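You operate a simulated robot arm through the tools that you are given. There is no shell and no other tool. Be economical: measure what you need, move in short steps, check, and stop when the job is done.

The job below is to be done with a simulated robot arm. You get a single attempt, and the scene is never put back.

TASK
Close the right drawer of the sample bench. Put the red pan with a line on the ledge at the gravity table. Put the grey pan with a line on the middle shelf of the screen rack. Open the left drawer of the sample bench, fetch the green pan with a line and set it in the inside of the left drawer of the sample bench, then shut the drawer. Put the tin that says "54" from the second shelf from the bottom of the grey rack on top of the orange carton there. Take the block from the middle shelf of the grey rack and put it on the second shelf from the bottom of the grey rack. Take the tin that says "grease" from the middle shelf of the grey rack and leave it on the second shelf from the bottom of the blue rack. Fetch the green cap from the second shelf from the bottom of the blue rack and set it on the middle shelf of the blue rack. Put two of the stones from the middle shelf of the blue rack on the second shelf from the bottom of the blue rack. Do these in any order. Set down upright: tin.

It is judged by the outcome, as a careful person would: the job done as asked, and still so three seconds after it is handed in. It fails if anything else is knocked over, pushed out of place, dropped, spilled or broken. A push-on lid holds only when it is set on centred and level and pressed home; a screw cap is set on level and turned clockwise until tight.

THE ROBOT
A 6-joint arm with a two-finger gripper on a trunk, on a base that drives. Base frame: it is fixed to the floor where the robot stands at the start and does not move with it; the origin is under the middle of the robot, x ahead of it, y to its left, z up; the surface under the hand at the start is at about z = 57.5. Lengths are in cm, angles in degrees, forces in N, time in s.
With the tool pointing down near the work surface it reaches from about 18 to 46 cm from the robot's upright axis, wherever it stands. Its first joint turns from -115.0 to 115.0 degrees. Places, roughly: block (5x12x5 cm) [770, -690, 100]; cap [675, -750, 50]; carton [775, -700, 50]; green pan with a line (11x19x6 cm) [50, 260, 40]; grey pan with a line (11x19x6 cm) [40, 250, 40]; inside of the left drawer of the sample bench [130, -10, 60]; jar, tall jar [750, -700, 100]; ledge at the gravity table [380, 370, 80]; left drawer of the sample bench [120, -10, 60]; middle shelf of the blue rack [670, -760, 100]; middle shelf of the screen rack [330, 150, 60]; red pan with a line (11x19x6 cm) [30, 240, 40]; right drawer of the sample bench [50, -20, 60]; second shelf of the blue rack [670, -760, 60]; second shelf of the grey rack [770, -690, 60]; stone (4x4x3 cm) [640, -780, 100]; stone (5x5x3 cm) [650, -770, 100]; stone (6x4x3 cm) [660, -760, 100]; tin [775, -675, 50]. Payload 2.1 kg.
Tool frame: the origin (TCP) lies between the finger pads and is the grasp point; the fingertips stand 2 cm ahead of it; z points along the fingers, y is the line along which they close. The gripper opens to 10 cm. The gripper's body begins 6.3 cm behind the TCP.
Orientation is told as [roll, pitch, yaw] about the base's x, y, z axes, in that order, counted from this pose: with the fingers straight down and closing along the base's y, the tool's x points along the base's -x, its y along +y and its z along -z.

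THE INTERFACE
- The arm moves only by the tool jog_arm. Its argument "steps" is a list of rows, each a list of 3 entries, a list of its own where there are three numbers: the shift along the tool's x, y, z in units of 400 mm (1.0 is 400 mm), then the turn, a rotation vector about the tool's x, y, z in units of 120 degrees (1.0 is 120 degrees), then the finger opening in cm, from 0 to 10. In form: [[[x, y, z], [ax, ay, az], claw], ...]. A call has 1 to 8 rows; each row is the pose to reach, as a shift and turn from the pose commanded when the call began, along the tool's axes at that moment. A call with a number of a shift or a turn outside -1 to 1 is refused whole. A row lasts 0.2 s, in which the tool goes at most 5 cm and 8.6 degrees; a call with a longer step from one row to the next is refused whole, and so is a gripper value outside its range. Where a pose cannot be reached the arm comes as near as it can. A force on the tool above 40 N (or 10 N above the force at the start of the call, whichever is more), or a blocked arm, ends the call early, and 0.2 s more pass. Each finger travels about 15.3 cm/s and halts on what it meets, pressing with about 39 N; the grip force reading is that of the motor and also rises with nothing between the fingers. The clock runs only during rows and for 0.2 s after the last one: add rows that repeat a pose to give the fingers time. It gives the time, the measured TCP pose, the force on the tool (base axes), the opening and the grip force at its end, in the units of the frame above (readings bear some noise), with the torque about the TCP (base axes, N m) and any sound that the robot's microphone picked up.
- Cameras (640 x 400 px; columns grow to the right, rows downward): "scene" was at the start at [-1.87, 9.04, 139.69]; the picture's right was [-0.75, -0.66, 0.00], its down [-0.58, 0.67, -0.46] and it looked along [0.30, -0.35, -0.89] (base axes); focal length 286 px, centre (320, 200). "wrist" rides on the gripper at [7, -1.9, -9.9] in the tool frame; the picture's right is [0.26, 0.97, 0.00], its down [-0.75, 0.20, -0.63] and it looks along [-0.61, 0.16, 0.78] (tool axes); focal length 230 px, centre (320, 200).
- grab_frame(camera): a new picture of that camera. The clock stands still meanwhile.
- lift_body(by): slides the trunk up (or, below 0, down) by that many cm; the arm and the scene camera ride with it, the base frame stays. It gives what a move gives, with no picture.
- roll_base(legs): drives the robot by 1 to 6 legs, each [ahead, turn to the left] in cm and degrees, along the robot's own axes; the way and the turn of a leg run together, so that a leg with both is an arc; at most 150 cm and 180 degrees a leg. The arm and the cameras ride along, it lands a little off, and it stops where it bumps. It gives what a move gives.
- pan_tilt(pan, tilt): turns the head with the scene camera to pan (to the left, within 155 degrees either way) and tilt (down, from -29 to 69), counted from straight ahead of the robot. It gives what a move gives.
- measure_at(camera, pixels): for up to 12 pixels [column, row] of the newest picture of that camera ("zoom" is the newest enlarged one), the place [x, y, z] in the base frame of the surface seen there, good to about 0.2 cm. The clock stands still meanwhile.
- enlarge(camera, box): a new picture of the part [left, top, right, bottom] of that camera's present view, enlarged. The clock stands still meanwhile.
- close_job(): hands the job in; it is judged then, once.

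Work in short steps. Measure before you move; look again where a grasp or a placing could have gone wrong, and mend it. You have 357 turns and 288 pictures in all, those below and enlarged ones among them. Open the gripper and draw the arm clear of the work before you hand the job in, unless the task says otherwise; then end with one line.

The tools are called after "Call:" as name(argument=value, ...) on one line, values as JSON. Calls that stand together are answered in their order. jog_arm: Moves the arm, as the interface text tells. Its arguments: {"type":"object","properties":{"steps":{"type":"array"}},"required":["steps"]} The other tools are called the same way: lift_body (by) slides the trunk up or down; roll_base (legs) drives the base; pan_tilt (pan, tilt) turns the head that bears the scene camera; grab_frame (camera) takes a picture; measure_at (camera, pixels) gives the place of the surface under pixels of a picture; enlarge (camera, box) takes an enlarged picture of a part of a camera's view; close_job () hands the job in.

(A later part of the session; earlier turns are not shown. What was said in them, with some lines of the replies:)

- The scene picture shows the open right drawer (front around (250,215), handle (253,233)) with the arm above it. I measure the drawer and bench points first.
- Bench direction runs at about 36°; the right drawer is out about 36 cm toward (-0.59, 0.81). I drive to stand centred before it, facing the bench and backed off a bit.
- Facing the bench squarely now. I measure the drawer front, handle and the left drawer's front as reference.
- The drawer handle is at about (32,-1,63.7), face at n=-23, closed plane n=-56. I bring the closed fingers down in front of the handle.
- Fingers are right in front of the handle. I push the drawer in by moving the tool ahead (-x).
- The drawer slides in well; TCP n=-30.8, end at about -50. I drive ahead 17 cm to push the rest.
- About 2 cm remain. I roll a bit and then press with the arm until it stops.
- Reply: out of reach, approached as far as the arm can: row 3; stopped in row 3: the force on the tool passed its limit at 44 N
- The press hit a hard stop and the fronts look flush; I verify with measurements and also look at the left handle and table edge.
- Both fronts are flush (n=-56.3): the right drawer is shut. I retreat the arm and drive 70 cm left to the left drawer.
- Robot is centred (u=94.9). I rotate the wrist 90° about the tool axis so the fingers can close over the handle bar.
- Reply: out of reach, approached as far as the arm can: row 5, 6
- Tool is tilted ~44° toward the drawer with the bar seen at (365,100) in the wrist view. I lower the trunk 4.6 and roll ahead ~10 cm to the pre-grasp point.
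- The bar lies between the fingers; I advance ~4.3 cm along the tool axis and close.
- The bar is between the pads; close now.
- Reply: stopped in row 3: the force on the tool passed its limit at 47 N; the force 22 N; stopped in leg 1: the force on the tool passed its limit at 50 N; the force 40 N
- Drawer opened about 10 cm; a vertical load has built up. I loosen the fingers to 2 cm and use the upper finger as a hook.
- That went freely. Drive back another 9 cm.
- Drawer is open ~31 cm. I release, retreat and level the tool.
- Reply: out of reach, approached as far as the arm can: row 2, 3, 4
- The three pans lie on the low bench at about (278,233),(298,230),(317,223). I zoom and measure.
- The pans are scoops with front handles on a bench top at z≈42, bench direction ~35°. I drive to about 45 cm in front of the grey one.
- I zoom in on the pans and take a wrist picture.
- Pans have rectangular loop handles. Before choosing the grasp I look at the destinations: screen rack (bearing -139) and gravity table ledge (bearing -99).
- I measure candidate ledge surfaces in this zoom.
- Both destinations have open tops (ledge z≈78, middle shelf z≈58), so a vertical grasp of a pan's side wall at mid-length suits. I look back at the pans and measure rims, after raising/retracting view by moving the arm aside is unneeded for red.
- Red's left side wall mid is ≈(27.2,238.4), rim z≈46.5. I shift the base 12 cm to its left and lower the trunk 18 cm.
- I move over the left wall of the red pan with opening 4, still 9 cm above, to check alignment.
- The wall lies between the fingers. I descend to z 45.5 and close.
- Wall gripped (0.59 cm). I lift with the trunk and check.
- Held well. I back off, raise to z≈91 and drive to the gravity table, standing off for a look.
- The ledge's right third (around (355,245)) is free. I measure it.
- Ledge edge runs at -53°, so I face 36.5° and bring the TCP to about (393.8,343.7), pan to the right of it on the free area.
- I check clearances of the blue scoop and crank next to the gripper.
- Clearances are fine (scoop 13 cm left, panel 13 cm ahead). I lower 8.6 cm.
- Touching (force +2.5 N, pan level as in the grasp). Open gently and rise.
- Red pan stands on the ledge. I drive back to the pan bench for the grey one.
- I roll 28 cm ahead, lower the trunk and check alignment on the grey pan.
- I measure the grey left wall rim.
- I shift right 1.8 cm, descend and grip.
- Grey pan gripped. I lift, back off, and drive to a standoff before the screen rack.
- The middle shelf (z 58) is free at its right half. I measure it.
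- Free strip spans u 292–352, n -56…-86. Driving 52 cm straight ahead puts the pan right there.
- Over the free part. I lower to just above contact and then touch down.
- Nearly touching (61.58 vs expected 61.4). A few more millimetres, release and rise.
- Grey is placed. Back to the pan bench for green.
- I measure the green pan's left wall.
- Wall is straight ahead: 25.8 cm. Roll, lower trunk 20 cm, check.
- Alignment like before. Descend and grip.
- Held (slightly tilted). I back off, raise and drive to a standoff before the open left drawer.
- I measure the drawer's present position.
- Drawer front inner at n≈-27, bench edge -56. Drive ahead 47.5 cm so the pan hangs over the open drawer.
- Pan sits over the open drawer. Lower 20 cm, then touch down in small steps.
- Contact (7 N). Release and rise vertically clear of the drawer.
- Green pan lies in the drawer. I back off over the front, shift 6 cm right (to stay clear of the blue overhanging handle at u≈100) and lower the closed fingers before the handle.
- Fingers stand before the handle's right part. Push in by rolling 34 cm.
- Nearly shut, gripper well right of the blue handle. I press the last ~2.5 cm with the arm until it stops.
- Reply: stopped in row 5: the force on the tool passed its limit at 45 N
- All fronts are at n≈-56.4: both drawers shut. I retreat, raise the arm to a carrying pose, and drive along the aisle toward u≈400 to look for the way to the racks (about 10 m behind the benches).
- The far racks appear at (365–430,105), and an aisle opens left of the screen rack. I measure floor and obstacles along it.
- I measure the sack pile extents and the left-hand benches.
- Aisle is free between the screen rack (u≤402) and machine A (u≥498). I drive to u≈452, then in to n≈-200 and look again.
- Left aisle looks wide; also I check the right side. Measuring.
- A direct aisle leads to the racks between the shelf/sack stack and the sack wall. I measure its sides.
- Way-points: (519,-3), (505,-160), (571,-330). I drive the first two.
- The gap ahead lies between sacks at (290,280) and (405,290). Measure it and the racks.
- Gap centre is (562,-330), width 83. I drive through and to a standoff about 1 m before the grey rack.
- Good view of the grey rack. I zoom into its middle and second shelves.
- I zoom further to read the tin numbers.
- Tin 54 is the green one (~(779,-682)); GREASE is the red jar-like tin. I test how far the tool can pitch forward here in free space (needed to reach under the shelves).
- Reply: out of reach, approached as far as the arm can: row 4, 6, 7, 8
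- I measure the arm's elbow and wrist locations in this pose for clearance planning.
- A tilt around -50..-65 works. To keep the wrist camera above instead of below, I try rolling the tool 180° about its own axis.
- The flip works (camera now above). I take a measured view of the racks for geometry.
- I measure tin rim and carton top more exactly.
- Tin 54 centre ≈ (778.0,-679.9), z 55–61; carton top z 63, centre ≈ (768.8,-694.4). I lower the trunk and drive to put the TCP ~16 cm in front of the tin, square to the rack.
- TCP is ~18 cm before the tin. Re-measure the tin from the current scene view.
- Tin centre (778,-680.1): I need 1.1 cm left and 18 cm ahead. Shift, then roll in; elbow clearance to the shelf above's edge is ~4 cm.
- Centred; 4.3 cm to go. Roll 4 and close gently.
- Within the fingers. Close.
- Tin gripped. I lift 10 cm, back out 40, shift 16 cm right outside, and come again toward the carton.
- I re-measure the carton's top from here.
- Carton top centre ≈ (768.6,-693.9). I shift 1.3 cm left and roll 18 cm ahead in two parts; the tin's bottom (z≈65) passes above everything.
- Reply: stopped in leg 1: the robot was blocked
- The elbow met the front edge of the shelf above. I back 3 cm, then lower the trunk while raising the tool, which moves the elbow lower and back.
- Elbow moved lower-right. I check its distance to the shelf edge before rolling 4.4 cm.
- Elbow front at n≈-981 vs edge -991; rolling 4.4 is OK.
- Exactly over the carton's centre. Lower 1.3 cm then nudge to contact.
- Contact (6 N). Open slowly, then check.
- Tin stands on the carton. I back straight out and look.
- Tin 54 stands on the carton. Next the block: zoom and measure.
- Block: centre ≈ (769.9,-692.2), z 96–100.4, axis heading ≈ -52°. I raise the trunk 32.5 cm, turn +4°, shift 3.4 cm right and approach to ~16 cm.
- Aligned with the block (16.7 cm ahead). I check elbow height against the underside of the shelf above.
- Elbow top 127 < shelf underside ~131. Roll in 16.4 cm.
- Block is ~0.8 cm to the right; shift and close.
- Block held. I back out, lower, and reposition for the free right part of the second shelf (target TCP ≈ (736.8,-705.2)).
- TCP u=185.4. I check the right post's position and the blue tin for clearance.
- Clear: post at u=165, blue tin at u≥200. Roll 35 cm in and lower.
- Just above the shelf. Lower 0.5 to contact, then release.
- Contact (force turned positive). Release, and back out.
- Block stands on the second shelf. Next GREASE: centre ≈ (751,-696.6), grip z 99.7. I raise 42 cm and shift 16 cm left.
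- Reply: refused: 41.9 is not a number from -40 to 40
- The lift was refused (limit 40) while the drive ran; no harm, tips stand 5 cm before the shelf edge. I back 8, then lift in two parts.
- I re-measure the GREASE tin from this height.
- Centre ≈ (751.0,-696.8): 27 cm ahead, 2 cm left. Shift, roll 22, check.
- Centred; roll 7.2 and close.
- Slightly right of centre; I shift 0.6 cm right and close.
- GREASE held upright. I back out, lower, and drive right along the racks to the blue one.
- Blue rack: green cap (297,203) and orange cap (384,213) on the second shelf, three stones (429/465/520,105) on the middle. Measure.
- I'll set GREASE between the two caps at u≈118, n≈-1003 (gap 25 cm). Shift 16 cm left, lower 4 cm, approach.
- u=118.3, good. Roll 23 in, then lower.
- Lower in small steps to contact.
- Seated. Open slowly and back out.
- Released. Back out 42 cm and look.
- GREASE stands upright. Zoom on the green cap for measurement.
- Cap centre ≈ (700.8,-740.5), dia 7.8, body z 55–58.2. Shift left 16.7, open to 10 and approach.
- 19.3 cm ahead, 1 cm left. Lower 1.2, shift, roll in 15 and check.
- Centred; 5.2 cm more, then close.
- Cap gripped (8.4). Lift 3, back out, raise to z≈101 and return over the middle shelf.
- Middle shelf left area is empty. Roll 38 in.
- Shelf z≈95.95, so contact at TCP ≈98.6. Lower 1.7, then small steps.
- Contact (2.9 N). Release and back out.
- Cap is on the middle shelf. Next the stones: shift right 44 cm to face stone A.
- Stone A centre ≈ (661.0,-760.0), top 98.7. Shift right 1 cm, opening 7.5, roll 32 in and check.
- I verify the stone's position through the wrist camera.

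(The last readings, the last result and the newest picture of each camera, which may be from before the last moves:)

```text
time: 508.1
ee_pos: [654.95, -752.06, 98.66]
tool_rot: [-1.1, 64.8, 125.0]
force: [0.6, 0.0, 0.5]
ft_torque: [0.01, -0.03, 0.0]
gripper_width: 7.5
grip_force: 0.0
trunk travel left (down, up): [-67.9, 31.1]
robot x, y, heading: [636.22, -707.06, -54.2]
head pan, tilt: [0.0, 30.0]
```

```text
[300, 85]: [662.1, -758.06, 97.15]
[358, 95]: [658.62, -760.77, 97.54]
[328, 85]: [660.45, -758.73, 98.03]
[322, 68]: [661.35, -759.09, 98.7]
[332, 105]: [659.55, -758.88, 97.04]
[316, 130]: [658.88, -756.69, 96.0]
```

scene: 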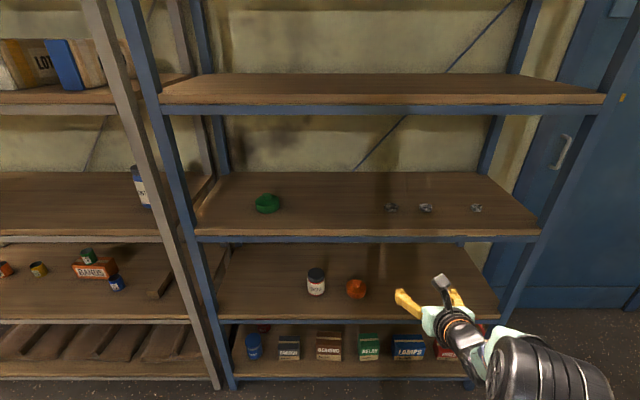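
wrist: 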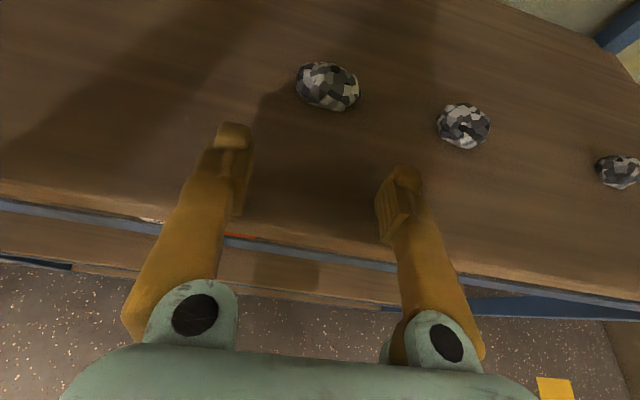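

Roll 8.4 with a 0.4 lowering, then close.

Call:
lift_body(by=-0.4)

Call:
roll_base(legs=[[8.5, 0]])

Call:
grab_frame(camera="wrist")

```text
time: 508.6
ee_pos: [655.09, -751.96, 98.15]
tool_rot: [-1.1, 64.7, 124.9]
force: [1.2, 0.0, 0.6]
ft_torque: [0.02, 0.02, 0.01]
gripper_width: 7.47
grip_force: 0.1
trunk travel left (down, up): [-67.5, 31.5]
robot x, y, heading: [635.99, -706.8, -54.0]
head pan, tilt: [0.0, 30.0]
```

```text
time: 509.7
ee_pos: [660.0, -758.89, 98.33]
tool_rot: [-1.1, 64.8, 124.9]
force: [0.5, -1.1, 0.2]
ft_torque: [0.0, 0.01, 0.01]
gripper_width: 7.52
grip_force: 0.1
trunk travel left (down, up): [-67.5, 31.5]
robot x, y, heading: [641.0, -713.62, -54.0]
head pan, tilt: [0.0, 30.0]
```

```text
160 pictures are left
```

wrist: 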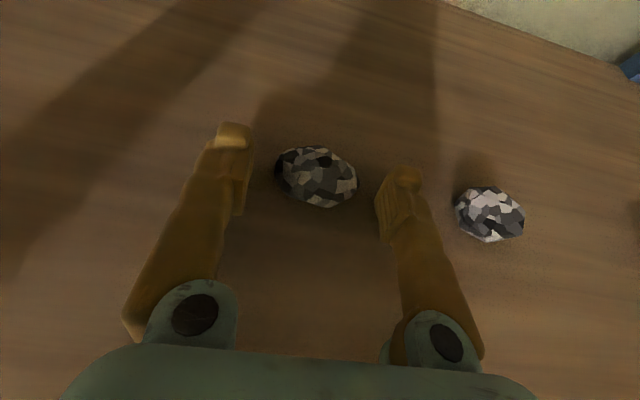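

Stone is between the fingertips. Close and lift slightly.

Call:
jog_arm(steps=[[[0, 0, 0], [0, 0, 0], 6], [[0, 0, 0], [0, 0, 0], 5], [[0, 0, 0], [0, 0, 0], 4], [[0, 0, 0], [0, 0, 0], 3], [[0, 0, 0], [0, 0, 0], 3]])

Call:
lift_body(by=3)

Call:
grab_frame(camera="wrist")

```text
time: 510.9
ee_pos: [660.04, -758.77, 98.24]
tool_rot: [-1.1, 64.7, 125.0]
force: [-0.9, -0.3, 0.2]
ft_torque: [-0.04, -0.02, -0.01]
gripper_width: 3.02
grip_force: 0.0
trunk travel left (down, up): [-67.5, 31.5]
robot x, y, heading: [641.57, -714.14, -54.0]
head pan, tilt: [0.0, 30.0]
```

```text
time: 511.7
ee_pos: [660.07, -758.81, 101.15]
tool_rot: [-1.1, 64.8, 124.8]
force: [0.0, 0.1, 0.2]
ft_torque: [0.02, -0.02, -0.01]
gripper_width: 3.01
grip_force: 0.0
trunk travel left (down, up): [-70.5, 28.5]
robot x, y, heading: [641.29, -713.61, -53.8]
head pan, tilt: [0.0, 30.0]
```

```text
159 pictures are left
```

wrist: 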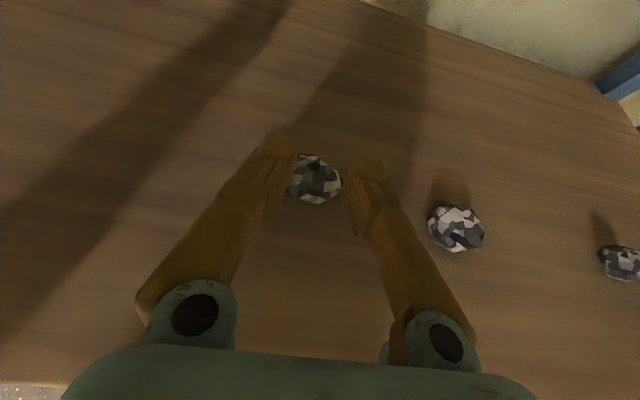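

The fingers closed to 3 without gripping; the stone slipped. I measure where it is now.

Call:
measure_at(camera="wrist", pixels=[[295, 180], [338, 185], [316, 178], [312, 158], [318, 200], [455, 228], [432, 225], [482, 238]])

Call:
enlarge(camera="wrist", box=[240, 110, 400, 260])

```text
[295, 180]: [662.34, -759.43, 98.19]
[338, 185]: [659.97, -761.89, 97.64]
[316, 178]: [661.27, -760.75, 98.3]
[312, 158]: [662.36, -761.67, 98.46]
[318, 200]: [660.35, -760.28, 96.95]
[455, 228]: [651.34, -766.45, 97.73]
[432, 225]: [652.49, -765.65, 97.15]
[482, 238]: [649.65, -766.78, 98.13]
```

```text
2.67 times, centred on (320, 185) of wrist
```

zoom: 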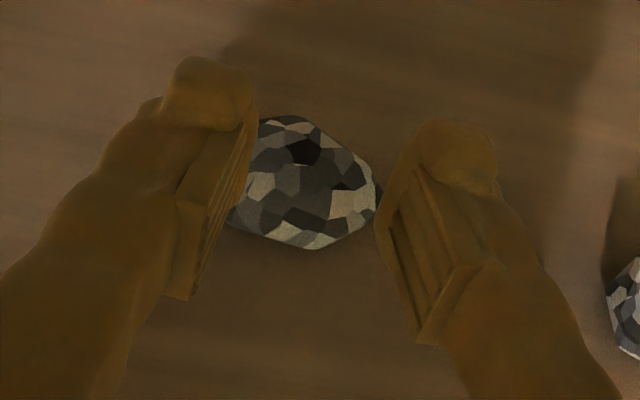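

Stone now centred at ≈(661.5,-761), 2.6 cm ahead of TCP. I open, lower to z≈98.05, and go deeper so the stone lies at the TCP rather than the tips.

Call:
jog_arm(steps=[[[0, 0, 0], [0, 0, 0], 5], [[0, 0, 0], [0, 0, 0], 7]])

Call:
lift_body(by=-3.1)

Call:
roll_base(legs=[[2.5, 0]])

Call:
grab_frame(camera="wrist")

```text
time: 512.3
ee_pos: [660.11, -758.85, 101.17]
tool_rot: [-1.0, 64.8, 124.9]
force: [-0.5, -0.2, 0.1]
ft_torque: [0.02, 0.02, 0.01]
gripper_width: 7.0
grip_force: 0.0
trunk travel left (down, up): [-70.5, 28.5]
robot x, y, heading: [641.25, -713.96, -54.3]
head pan, tilt: [0.0, 30.0]
```

```text
time: 513.0
ee_pos: [659.99, -758.84, 98.21]
tool_rot: [-1.2, 64.8, 124.9]
force: [0.3, -0.6, 0.0]
ft_torque: [-0.01, -0.01, -0.03]
gripper_width: 7.0
grip_force: 0.1
trunk travel left (down, up): [-67.4, 31.6]
robot x, y, heading: [641.44, -713.84, -54.0]
head pan, tilt: [0.0, 30.0]
```

```text
time: 513.8
ee_pos: [661.48, -760.78, 98.07]
tool_rot: [-1.2, 64.8, 124.8]
force: [-0.6, -0.8, 0.1]
ft_torque: [-0.01, 0.02, -0.04]
gripper_width: 6.99
grip_force: 0.1
trunk travel left (down, up): [-67.4, 31.6]
robot x, y, heading: [642.97, -715.9, -53.9]
head pan, tilt: [0.0, 30.0]
```

```text
157 pictures are left
```

wrist: 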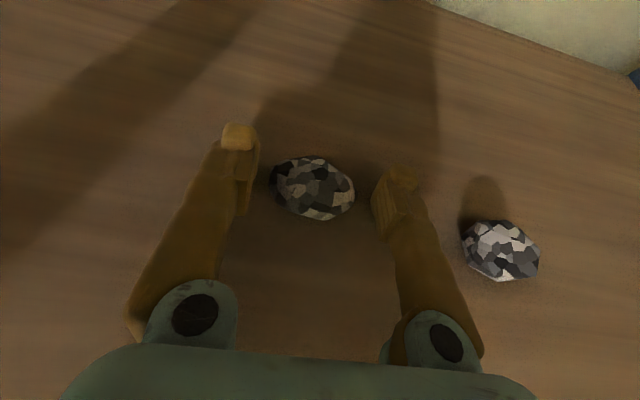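

Stone is at the TCP. I lower further until the fingertips just touch the shelf.

Call:
lift_body(by=-0.3)

Call:
lift_body(by=-0.2)

```text
time: 514.4
ee_pos: [661.52, -760.83, 97.84]
tool_rot: [-0.9, 65.1, 125.1]
force: [2.9, -5.2, 11.1]
ft_torque: [-0.42, 0.23, 0.29]
gripper_width: 7.0
grip_force: 0.1
trunk travel left (down, up): [-67.1, 31.9]
robot x, y, heading: [642.73, -716.0, -54.0]
head pan, tilt: [0.0, 30.0]
```

```text
time: 514.9
ee_pos: [661.63, -760.92, 97.93]
tool_rot: [-0.8, 65.4, 125.3]
force: [5.6, -10.8, 27.7]
ft_torque: [-1.06, 0.7, 0.63]
gripper_width: 7.09
grip_force: 0.3
trunk travel left (down, up): [-66.9, 32.1]
robot x, y, heading: [642.83, -715.91, -54.0]
head pan, tilt: [0.0, 30.0]
```

Touching the shelf now (28 N); I relieve 0.3 cm and close firmly.

Call:
lift_body(by=0.35)

Call:
jog_arm(steps=[[[0, 0, 0], [0, 0, 0], 5.5], [[0, 0, 0], [0, 0, 0], 4.5], [[0, 0, 0], [0, 0, 0], 3.5], [[0, 0, 0], [0, 0, 0], 2.5], [[0, 0, 0], [0, 0, 0], 2.5]])

Call:
grab_frame(camera="wrist")

```text
time: 515.4
ee_pos: [661.58, -760.82, 97.94]
tool_rot: [-1.2, 64.9, 125.0]
force: [5.3, -9.3, 17.8]
ft_torque: [-0.73, 0.39, 0.49]
gripper_width: 7.07
grip_force: 0.9
trunk travel left (down, up): [-67.2, 31.8]
robot x, y, heading: [642.89, -716.11, -54.4]
head pan, tilt: [0.0, 30.0]
```

```text
time: 516.6
ee_pos: [661.37, -760.63, 98.05]
tool_rot: [-1.3, 64.9, 124.9]
force: [-3.3, 2.3, 11.7]
ft_torque: [0.02, -0.09, 0.02]
gripper_width: 5.25
grip_force: 39.3
trunk travel left (down, up): [-67.2, 31.8]
robot x, y, heading: [642.87, -715.96, -54.1]
head pan, tilt: [0.0, 30.0]
```

```text
156 pictures are left
```

wrist: 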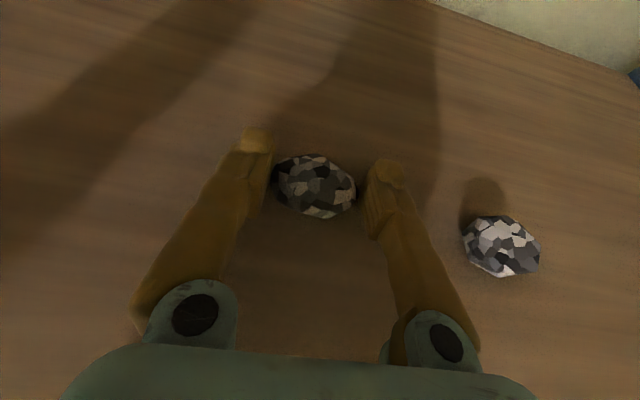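

Gripped at 5.25 with full force. Lift 4 and check.

Call:
lift_body(by=4)

Call:
grab_frame(camera="wrist")

```text
time: 517.4
ee_pos: [661.54, -760.73, 101.98]
tool_rot: [-1.2, 64.6, 124.9]
force: [0.2, -0.9, -1.2]
ft_torque: [0.0, 0.02, 0.0]
gripper_width: 5.24
grip_force: 38.8
trunk travel left (down, up): [-71.2, 27.7]
robot x, y, heading: [642.17, -716.1, -53.8]
head pan, tilt: [0.0, 30.0]
```

```text
155 pictures are left
```

wrist: 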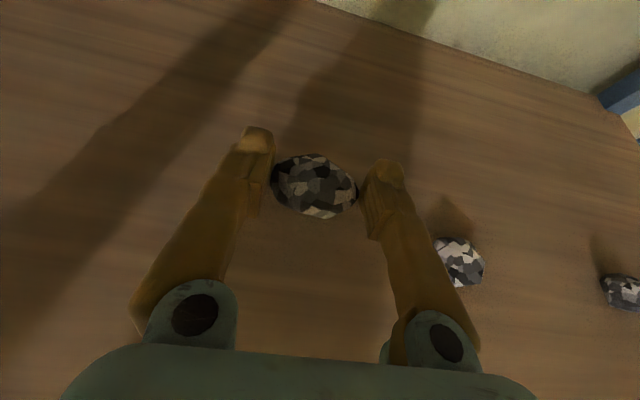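

Stone held. Back out, lower 40, shift 11.5 right, and go to the second shelf.

Call:
roll_base(legs=[[-45, 0]])

Call:
lift_body(by=-40)

Call:
roll_base(legs=[[0, -90], [11.5, 0], [0, 90], [25, 0]])

Call:
grab_frame(camera="scene")

Call:
grab_frame(camera="wrist")

```text
time: 520.1
ee_pos: [634.98, -724.44, 101.85]
tool_rot: [-1.3, 64.8, 124.8]
force: [-0.2, -0.1, -1.5]
ft_torque: [0.03, 0.01, 0.03]
gripper_width: 5.27
grip_force: 39.0
trunk travel left (down, up): [-71.2, 27.7]
robot x, y, heading: [616.5, -679.61, -54.2]
head pan, tilt: [0.0, 30.0]
```

```text
time: 524.0
ee_pos: [634.94, -724.45, 62.01]
tool_rot: [-1.2, 64.8, 124.7]
force: [-0.1, 0.1, -0.3]
ft_torque: [0.01, 0.01, 0.01]
gripper_width: 5.23
grip_force: 38.6
trunk travel left (down, up): [-31.2, 67.8]
robot x, y, heading: [616.48, -679.43, -54.4]
head pan, tilt: [0.0, 30.0]
```

```text
time: 534.3
ee_pos: [639.4, -752.0, 61.94]
tool_rot: [-1.2, 64.9, 123.9]
force: [-0.5, 0.7, -1.1]
ft_torque: [0.02, -0.01, -0.03]
gripper_width: 5.25
grip_force: 39.2
trunk travel left (down, up): [-31.2, 67.8]
robot x, y, heading: [621.43, -706.46, -54.7]
head pan, tilt: [0.0, 30.0]
```

```text
154 pictures are left
```

scene: 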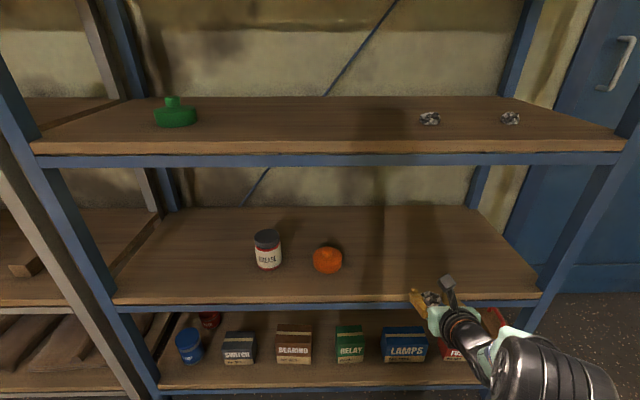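

```text
153 pictures are left
```

wrist: 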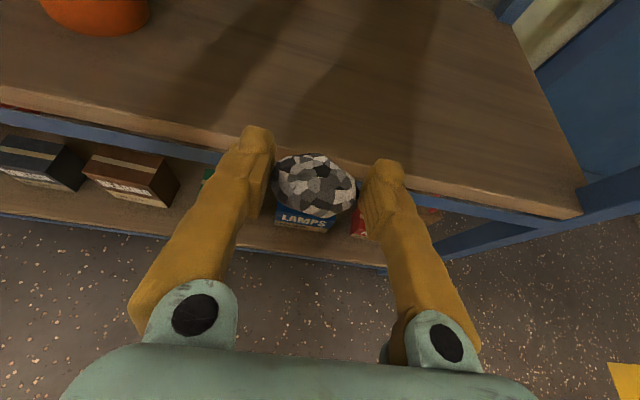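

u=78.6. Roll 19 in, lower to contact.

Call:
roll_base(legs=[[19, 0]])

Call:
lift_body(by=-4.5)

Call:
lift_body(by=-0.3)

Call:
grab_frame(camera="wrist")

```text
time: 535.8
ee_pos: [650.3, -767.6, 61.76]
tool_rot: [-1.2, 64.8, 123.9]
force: [0.1, 0.9, -1.2]
ft_torque: [-0.02, 0.03, -0.01]
gripper_width: 5.24
grip_force: 39.2
trunk travel left (down, up): [-31.2, 67.8]
robot x, y, heading: [632.69, -722.19, -54.9]
head pan, tilt: [0.0, 30.0]
```

```text
time: 536.7
ee_pos: [650.33, -767.66, 57.39]
tool_rot: [-1.1, 64.8, 123.8]
force: [-0.5, 0.9, -1.0]
ft_torque: [0.0, 0.03, -0.03]
gripper_width: 5.25
grip_force: 39.4
trunk travel left (down, up): [-26.8, 72.2]
robot x, y, heading: [632.54, -722.37, -54.9]
head pan, tilt: [0.0, 30.0]
```

```text
time: 537.2
ee_pos: [650.36, -767.64, 57.15]
tool_rot: [-1.3, 64.8, 123.9]
force: [-0.1, -0.3, -1.3]
ft_torque: [0.02, 0.01, -0.02]
gripper_width: 5.25
grip_force: 39.0
trunk travel left (down, up): [-26.4, 72.6]
robot x, y, heading: [632.32, -722.28, -54.8]
head pan, tilt: [0.0, 30.0]
```

```text
152 pictures are left
```

wrist: 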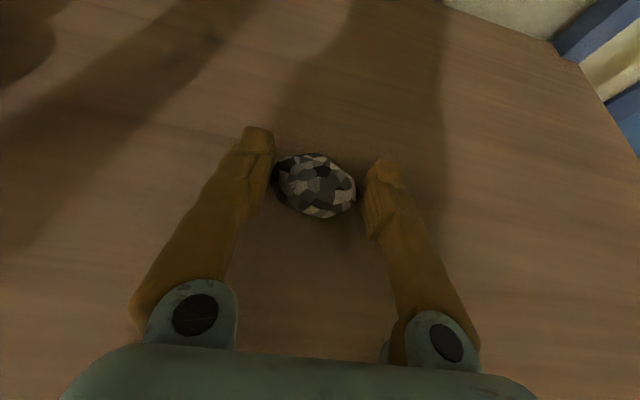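

One more 0.2 cm, then release.

Call:
lift_body(by=-0.2)

Call:
jog_arm(steps=[[[0, 0, 0], [0, 0, 0], 5.6], [[0, 0, 0], [0, 0, 0], 6.5], [[0, 0, 0], [0, 0, 0], 7.5], [[0, 0, 0], [0, 0, 0], 7.5]])

Call:
roll_base(legs=[[-40, 0]])

Call:
grab_frame(camera="scene")

```text
time: 537.7
ee_pos: [650.42, -767.64, 56.85]
tool_rot: [-1.1, 64.8, 124.1]
force: [0.1, -1.3, 2.6]
ft_torque: [-0.16, 0.07, 0.03]
gripper_width: 5.27
grip_force: 39.2
trunk travel left (down, up): [-26.2, 72.8]
robot x, y, heading: [632.34, -722.36, -55.2]
head pan, tilt: [0.0, 30.0]
```

```text
time: 538.7
ee_pos: [650.31, -767.67, 56.88]
tool_rot: [-1.1, 64.9, 124.1]
force: [2.3, 2.8, 4.0]
ft_torque: [-0.05, 0.08, -0.01]
gripper_width: 7.34
grip_force: 0.1
trunk travel left (down, up): [-26.2, 72.8]
robot x, y, heading: [632.35, -722.68, -55.0]
head pan, tilt: [0.0, 30.0]
```

```text
time: 541.2
ee_pos: [627.64, -734.97, 56.94]
tool_rot: [-1.2, 64.8, 124.0]
force: [0.0, -0.2, -0.1]
ft_torque: [0.0, 0.0, -0.03]
gripper_width: 7.52
grip_force: 0.0
trunk travel left (down, up): [-26.2, 72.8]
robot x, y, heading: [609.69, -689.46, -54.8]
head pan, tilt: [0.0, 30.0]
```

```text
151 pictures are left
```

scene: 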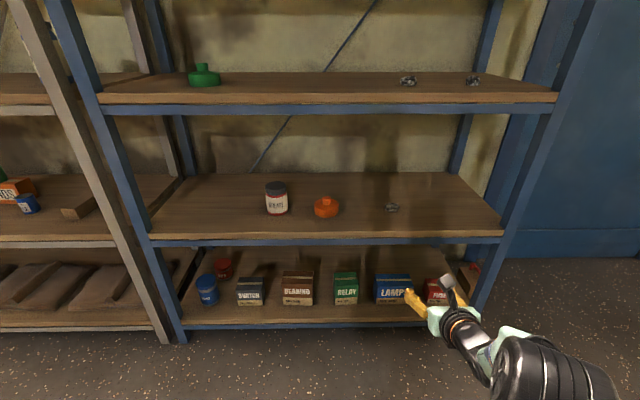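

First stone is down. Stone B is straight above on the middle shelf (u≈79.4). Raise 41.5 and approach.

Call:
lift_body(by=40)

Call:
lift_body(by=1.6)

Call:
roll_base(legs=[[27, 0]])

Call:
grab_frame(camera="wrist")

```text
time: 545.1
ee_pos: [627.49, -735.02, 96.92]
tool_rot: [-1.3, 64.9, 123.8]
force: [0.8, 0.1, -0.2]
ft_torque: [0.02, 0.02, 0.02]
gripper_width: 7.49
grip_force: 0.0
trunk travel left (down, up): [-66.2, 32.8]
robot x, y, heading: [609.56, -689.99, -55.2]
head pan, tilt: [0.0, 30.0]
```

```text
time: 545.7
ee_pos: [627.44, -734.89, 98.6]
tool_rot: [-1.3, 64.7, 123.9]
force: [-0.2, 0.1, 0.4]
ft_torque: [0.01, 0.01, 0.04]
gripper_width: 7.54
grip_force: 0.1
trunk travel left (down, up): [-67.8, 31.2]
robot x, y, heading: [609.29, -689.42, -55.1]
head pan, tilt: [0.0, 30.0]
```

```text
time: 547.6
ee_pos: [643.15, -756.9, 98.56]
tool_rot: [-1.3, 64.7, 123.9]
force: [0.3, 0.0, 0.2]
ft_torque: [-0.02, 0.0, 0.0]
gripper_width: 7.51
grip_force: 0.1
trunk travel left (down, up): [-67.8, 31.2]
robot x, y, heading: [624.49, -711.83, -54.8]
head pan, tilt: [0.0, 30.0]
```

```text
150 pictures are left
```

wrist: 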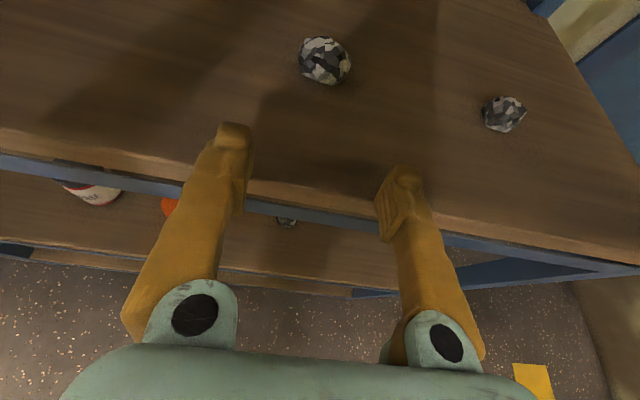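

Call:
measure_at(camera="wrist", pixels=[[301, 62], [348, 68], [325, 62], [325, 42], [328, 82]])

```text
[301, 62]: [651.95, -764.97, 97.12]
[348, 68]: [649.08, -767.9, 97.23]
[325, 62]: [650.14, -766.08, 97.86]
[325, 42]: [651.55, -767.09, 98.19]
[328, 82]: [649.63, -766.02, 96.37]
```

Stone B ≈(650.9,-767.0): 12.7 ahead, 0.5 left. Shift, roll, lower.

Call:
jog_arm(steps=[[[0, -0.013, 0], [0, 0, 0], 7.5], [[0, -0.013, 0], [0, 0, 0], 7.5]])

Call:
roll_base(legs=[[12.5, 0]])

Call:
lift_body(by=-0.5)

Call:
grab_frame(camera="wrist")

```text
time: 548.2
ee_pos: [643.37, -756.61, 98.59]
tool_rot: [-1.2, 64.8, 124.0]
force: [-0.2, -0.7, -0.4]
ft_torque: [-0.03, 0.03, 0.0]
gripper_width: 7.5
grip_force: 0.0
trunk travel left (down, up): [-67.8, 31.2]
robot x, y, heading: [624.83, -711.67, -54.8]
head pan, tilt: [0.0, 30.0]
```

```text
time: 549.5
ee_pos: [650.65, -766.76, 98.49]
tool_rot: [-1.2, 64.8, 124.2]
force: [0.5, 0.3, 0.0]
ft_torque: [0.0, 0.0, 0.0]
gripper_width: 7.5
grip_force: 0.0
trunk travel left (down, up): [-67.8, 31.2]
robot x, y, heading: [631.93, -722.09, -54.8]
head pan, tilt: [0.0, 30.0]
```

```text
time: 550.0
ee_pos: [650.71, -766.76, 98.01]
tool_rot: [-1.2, 64.8, 124.1]
force: [-0.6, 1.4, 0.7]
ft_torque: [-0.01, 0.03, 0.03]
gripper_width: 7.49
grip_force: 0.0
trunk travel left (down, up): [-67.4, 31.6]
robot x, y, heading: [632.28, -721.78, -54.7]
head pan, tilt: [0.0, 30.0]
```

```text
149 pictures are left
```

wrist: 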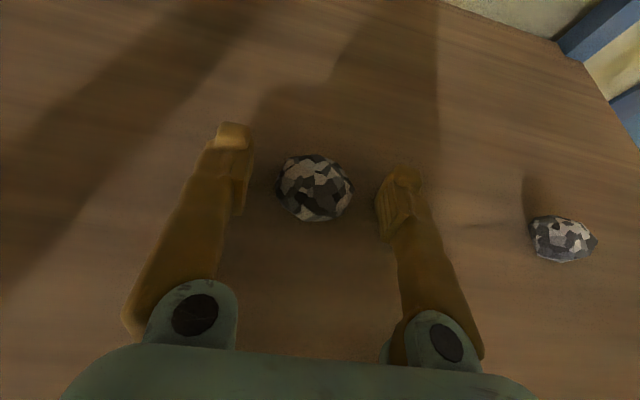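

Stone at the TCP (315,188), tips just above the shelf. Close and lift.

Call:
jog_arm(steps=[[[0, 0, 0], [0, 0, 0], 6], [[0, 0, 0], [0, 0, 0], 5], [[0, 0, 0], [0, 0, 0], 4], [[0, 0, 0], [0, 0, 0], 3], [[0, 0, 0], [0, 0, 0], 2.5]])

Call:
lift_body(by=4)

Call:
grab_frame(camera="wrist")

```text
time: 551.2
ee_pos: [650.8, -766.72, 97.95]
tool_rot: [-1.1, 64.9, 124.1]
force: [0.4, -0.2, 0.9]
ft_torque: [-0.01, -0.05, -0.02]
gripper_width: 4.14
grip_force: 38.9
trunk travel left (down, up): [-67.4, 31.6]
robot x, y, heading: [632.13, -721.76, -54.9]
head pan, tilt: [0.0, 30.0]
```

```text
time: 552.0
ee_pos: [650.56, -766.73, 101.97]
tool_rot: [-1.2, 64.8, 124.2]
force: [-0.6, -0.4, -0.2]
ft_torque: [0.04, -0.02, 0.0]
gripper_width: 4.13
grip_force: 39.1
trunk travel left (down, up): [-71.4, 27.6]
robot x, y, heading: [631.92, -722.16, -54.9]
head pan, tilt: [0.0, 30.0]
```

```text
148 pictures are left
```

wrist: 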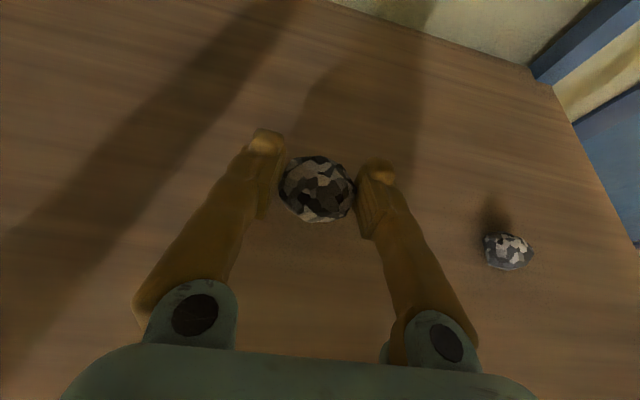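

Held. Back out, lower, shift 14 right (u≈65) and go to the second shelf.

Call:
roll_base(legs=[[-45, 0]])

Call:
lift_body(by=-40)

Call:
roll_base(legs=[[0, -90], [14, 0], [0, 90.5], [25, 0]])

Call:
grab_frame(camera="wrist")

```text
time: 554.7
ee_pos: [624.87, -730.29, 102.02]
tool_rot: [-1.2, 64.8, 124.1]
force: [-0.1, 0.6, -0.3]
ft_torque: [-0.03, 0.02, 0.03]
gripper_width: 4.11
grip_force: 38.6
trunk travel left (down, up): [-71.4, 27.6]
robot x, y, heading: [606.45, -685.2, -54.8]
head pan, tilt: [0.0, 30.0]
```

```text
time: 558.6
ee_pos: [624.92, -730.12, 61.98]
tool_rot: [-1.2, 64.8, 124.1]
force: [-0.1, 0.2, -1.1]
ft_torque: [0.07, 0.02, 0.03]
gripper_width: 4.05
grip_force: 39.2
trunk travel left (down, up): [-31.4, 67.6]
robot x, y, heading: [606.48, -685.55, -55.0]
head pan, tilt: [0.0, 30.0]
```

```text
time: 569.0
ee_pos: [628.02, -758.45, 61.87]
tool_rot: [-1.1, 64.8, 124.4]
force: [-0.4, -0.3, -0.9]
ft_torque: [-0.01, 0.0, -0.03]
gripper_width: 4.05
grip_force: 39.1
trunk travel left (down, up): [-31.4, 67.6]
robot x, y, heading: [609.13, -713.54, -54.3]
head pan, tilt: [0.0, 30.0]
```

```text
147 pictures are left
```

wrist: 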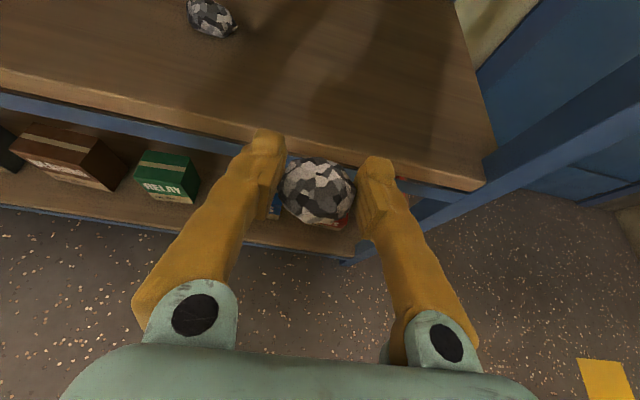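

u=65.6, clear of the first stone (13 cm). Roll 20 in, lower.

Call:
roll_base(legs=[[20, 0]])

Call:
lift_body(by=-4.6)

Call:
lift_body(by=-0.3)

Call:
grab_frame(camera="wrist")

```text
time: 570.6
ee_pos: [639.69, -774.9, 61.99]
tool_rot: [-1.2, 64.8, 124.4]
force: [-0.6, 0.4, -0.4]
ft_torque: [-0.02, 0.0, -0.02]
gripper_width: 4.04
grip_force: 39.0
trunk travel left (down, up): [-31.4, 67.6]
robot x, y, heading: [620.44, -730.42, -54.3]
head pan, tilt: [0.0, 30.0]
```

```text
time: 571.5
ee_pos: [639.56, -774.83, 57.53]
tool_rot: [-1.2, 64.8, 124.4]
force: [0.1, -0.2, -0.8]
ft_torque: [0.0, 0.03, 0.0]
gripper_width: 4.05
grip_force: 38.7
trunk travel left (down, up): [-26.8, 72.2]
robot x, y, heading: [620.84, -729.75, -54.3]
head pan, tilt: [0.0, 30.0]
```

```text
time: 572.0
ee_pos: [639.54, -774.88, 57.16]
tool_rot: [-1.1, 65.0, 124.6]
force: [1.3, -1.3, 5.5]
ft_torque: [0.05, -0.11, -0.02]
gripper_width: 4.06
grip_force: 39.7
trunk travel left (down, up): [-26.4, 72.6]
robot x, y, heading: [621.22, -729.78, -54.4]
head pan, tilt: [0.0, 30.0]
```

```text
146 pictures are left
```

wrist: 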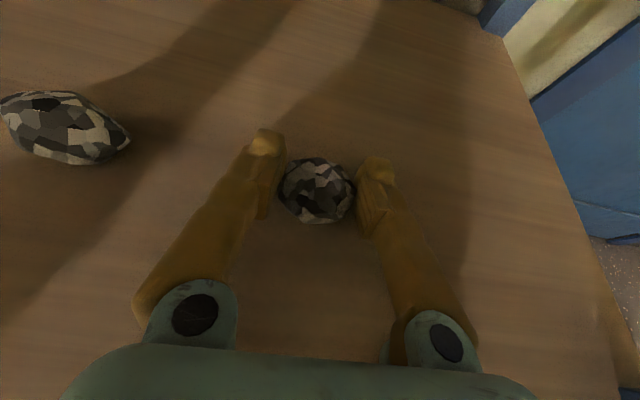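

Contact (5.5 N). Release and back out well clear.

Call:
jog_arm(steps=[[[0, 0, 0], [0, 0, 0], 4.5], [[0, 0, 0], [0, 0, 0], 5.5], [[0, 0, 0], [0, 0, 0], 6.5], [[0, 0, 0], [0, 0, 0], 6.5]])

Call:
roll_base(legs=[[-60, 0]])

Call:
pan_tilt(pan=20, tilt=22)

Call:
grab_frame(camera="scene")

```text
time: 573.0
ee_pos: [639.58, -774.68, 57.1]
tool_rot: [-1.1, 64.8, 124.5]
force: [-0.3, -0.3, -0.7]
ft_torque: [0.01, 0.01, -0.01]
gripper_width: 6.5
grip_force: 0.1
trunk travel left (down, up): [-26.4, 72.6]
robot x, y, heading: [620.94, -730.1, -54.9]
head pan, tilt: [0.0, 30.0]
```

```text
time: 576.4
ee_pos: [604.58, -725.85, 57.12]
tool_rot: [-1.2, 64.8, 124.2]
force: [1.1, 0.4, 0.7]
ft_torque: [0.0, -0.03, 0.02]
gripper_width: 6.51
grip_force: 0.2
trunk travel left (down, up): [-26.4, 72.6]
robot x, y, heading: [586.38, -680.78, -54.6]
head pan, tilt: [0.0, 30.0]
```

```text
time: 577.2
ee_pos: [604.58, -725.88, 57.09]
tool_rot: [-1.2, 64.8, 124.1]
force: [0.6, 0.1, -0.6]
ft_torque: [-0.02, 0.01, 0.0]
gripper_width: 6.49
grip_force: 0.0
trunk travel left (down, up): [-26.4, 72.6]
robot x, y, heading: [585.84, -681.42, -54.7]
head pan, tilt: [20.0, 22.0]
```

```text
145 pictures are left
```

scene: 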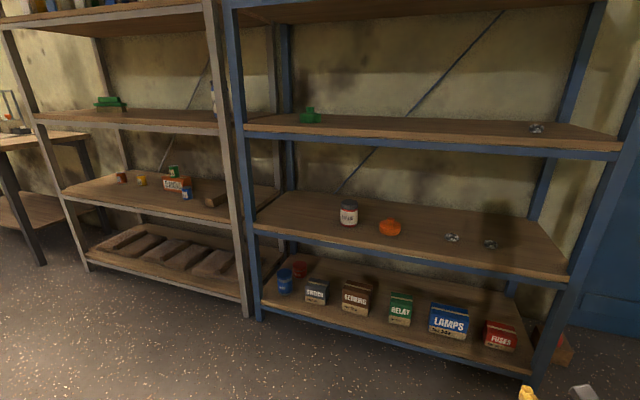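

All rack items are in place (two stones, GREASE on the second blue shelf; green cap on the middle). A last zoom on the grey rack's second shelf.

Call:
enlarge(camera="scene", box=[80, 150, 290, 240])

```text
3.05 times, centred on (185, 195) of scene
```

zoom: 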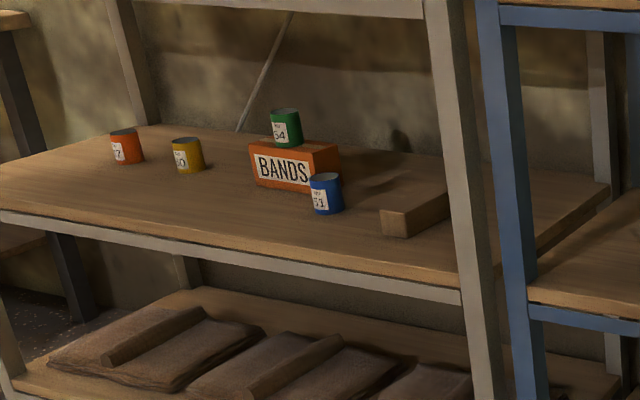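

Tin 54 stands upright on the carton and the block is on the shelf; the gripper is open and the arm is clear, so I hand in.

Call:
close_job()

```text
The job is handed in.
```

I did every part of the job and handed it in. Both drawers are shut with the green pan in the left one, and the other pans, tins, block, cap and two stones are where you asked; one stone slipped about 1 cm on its shelf at the first grip, and I got it on the second try.
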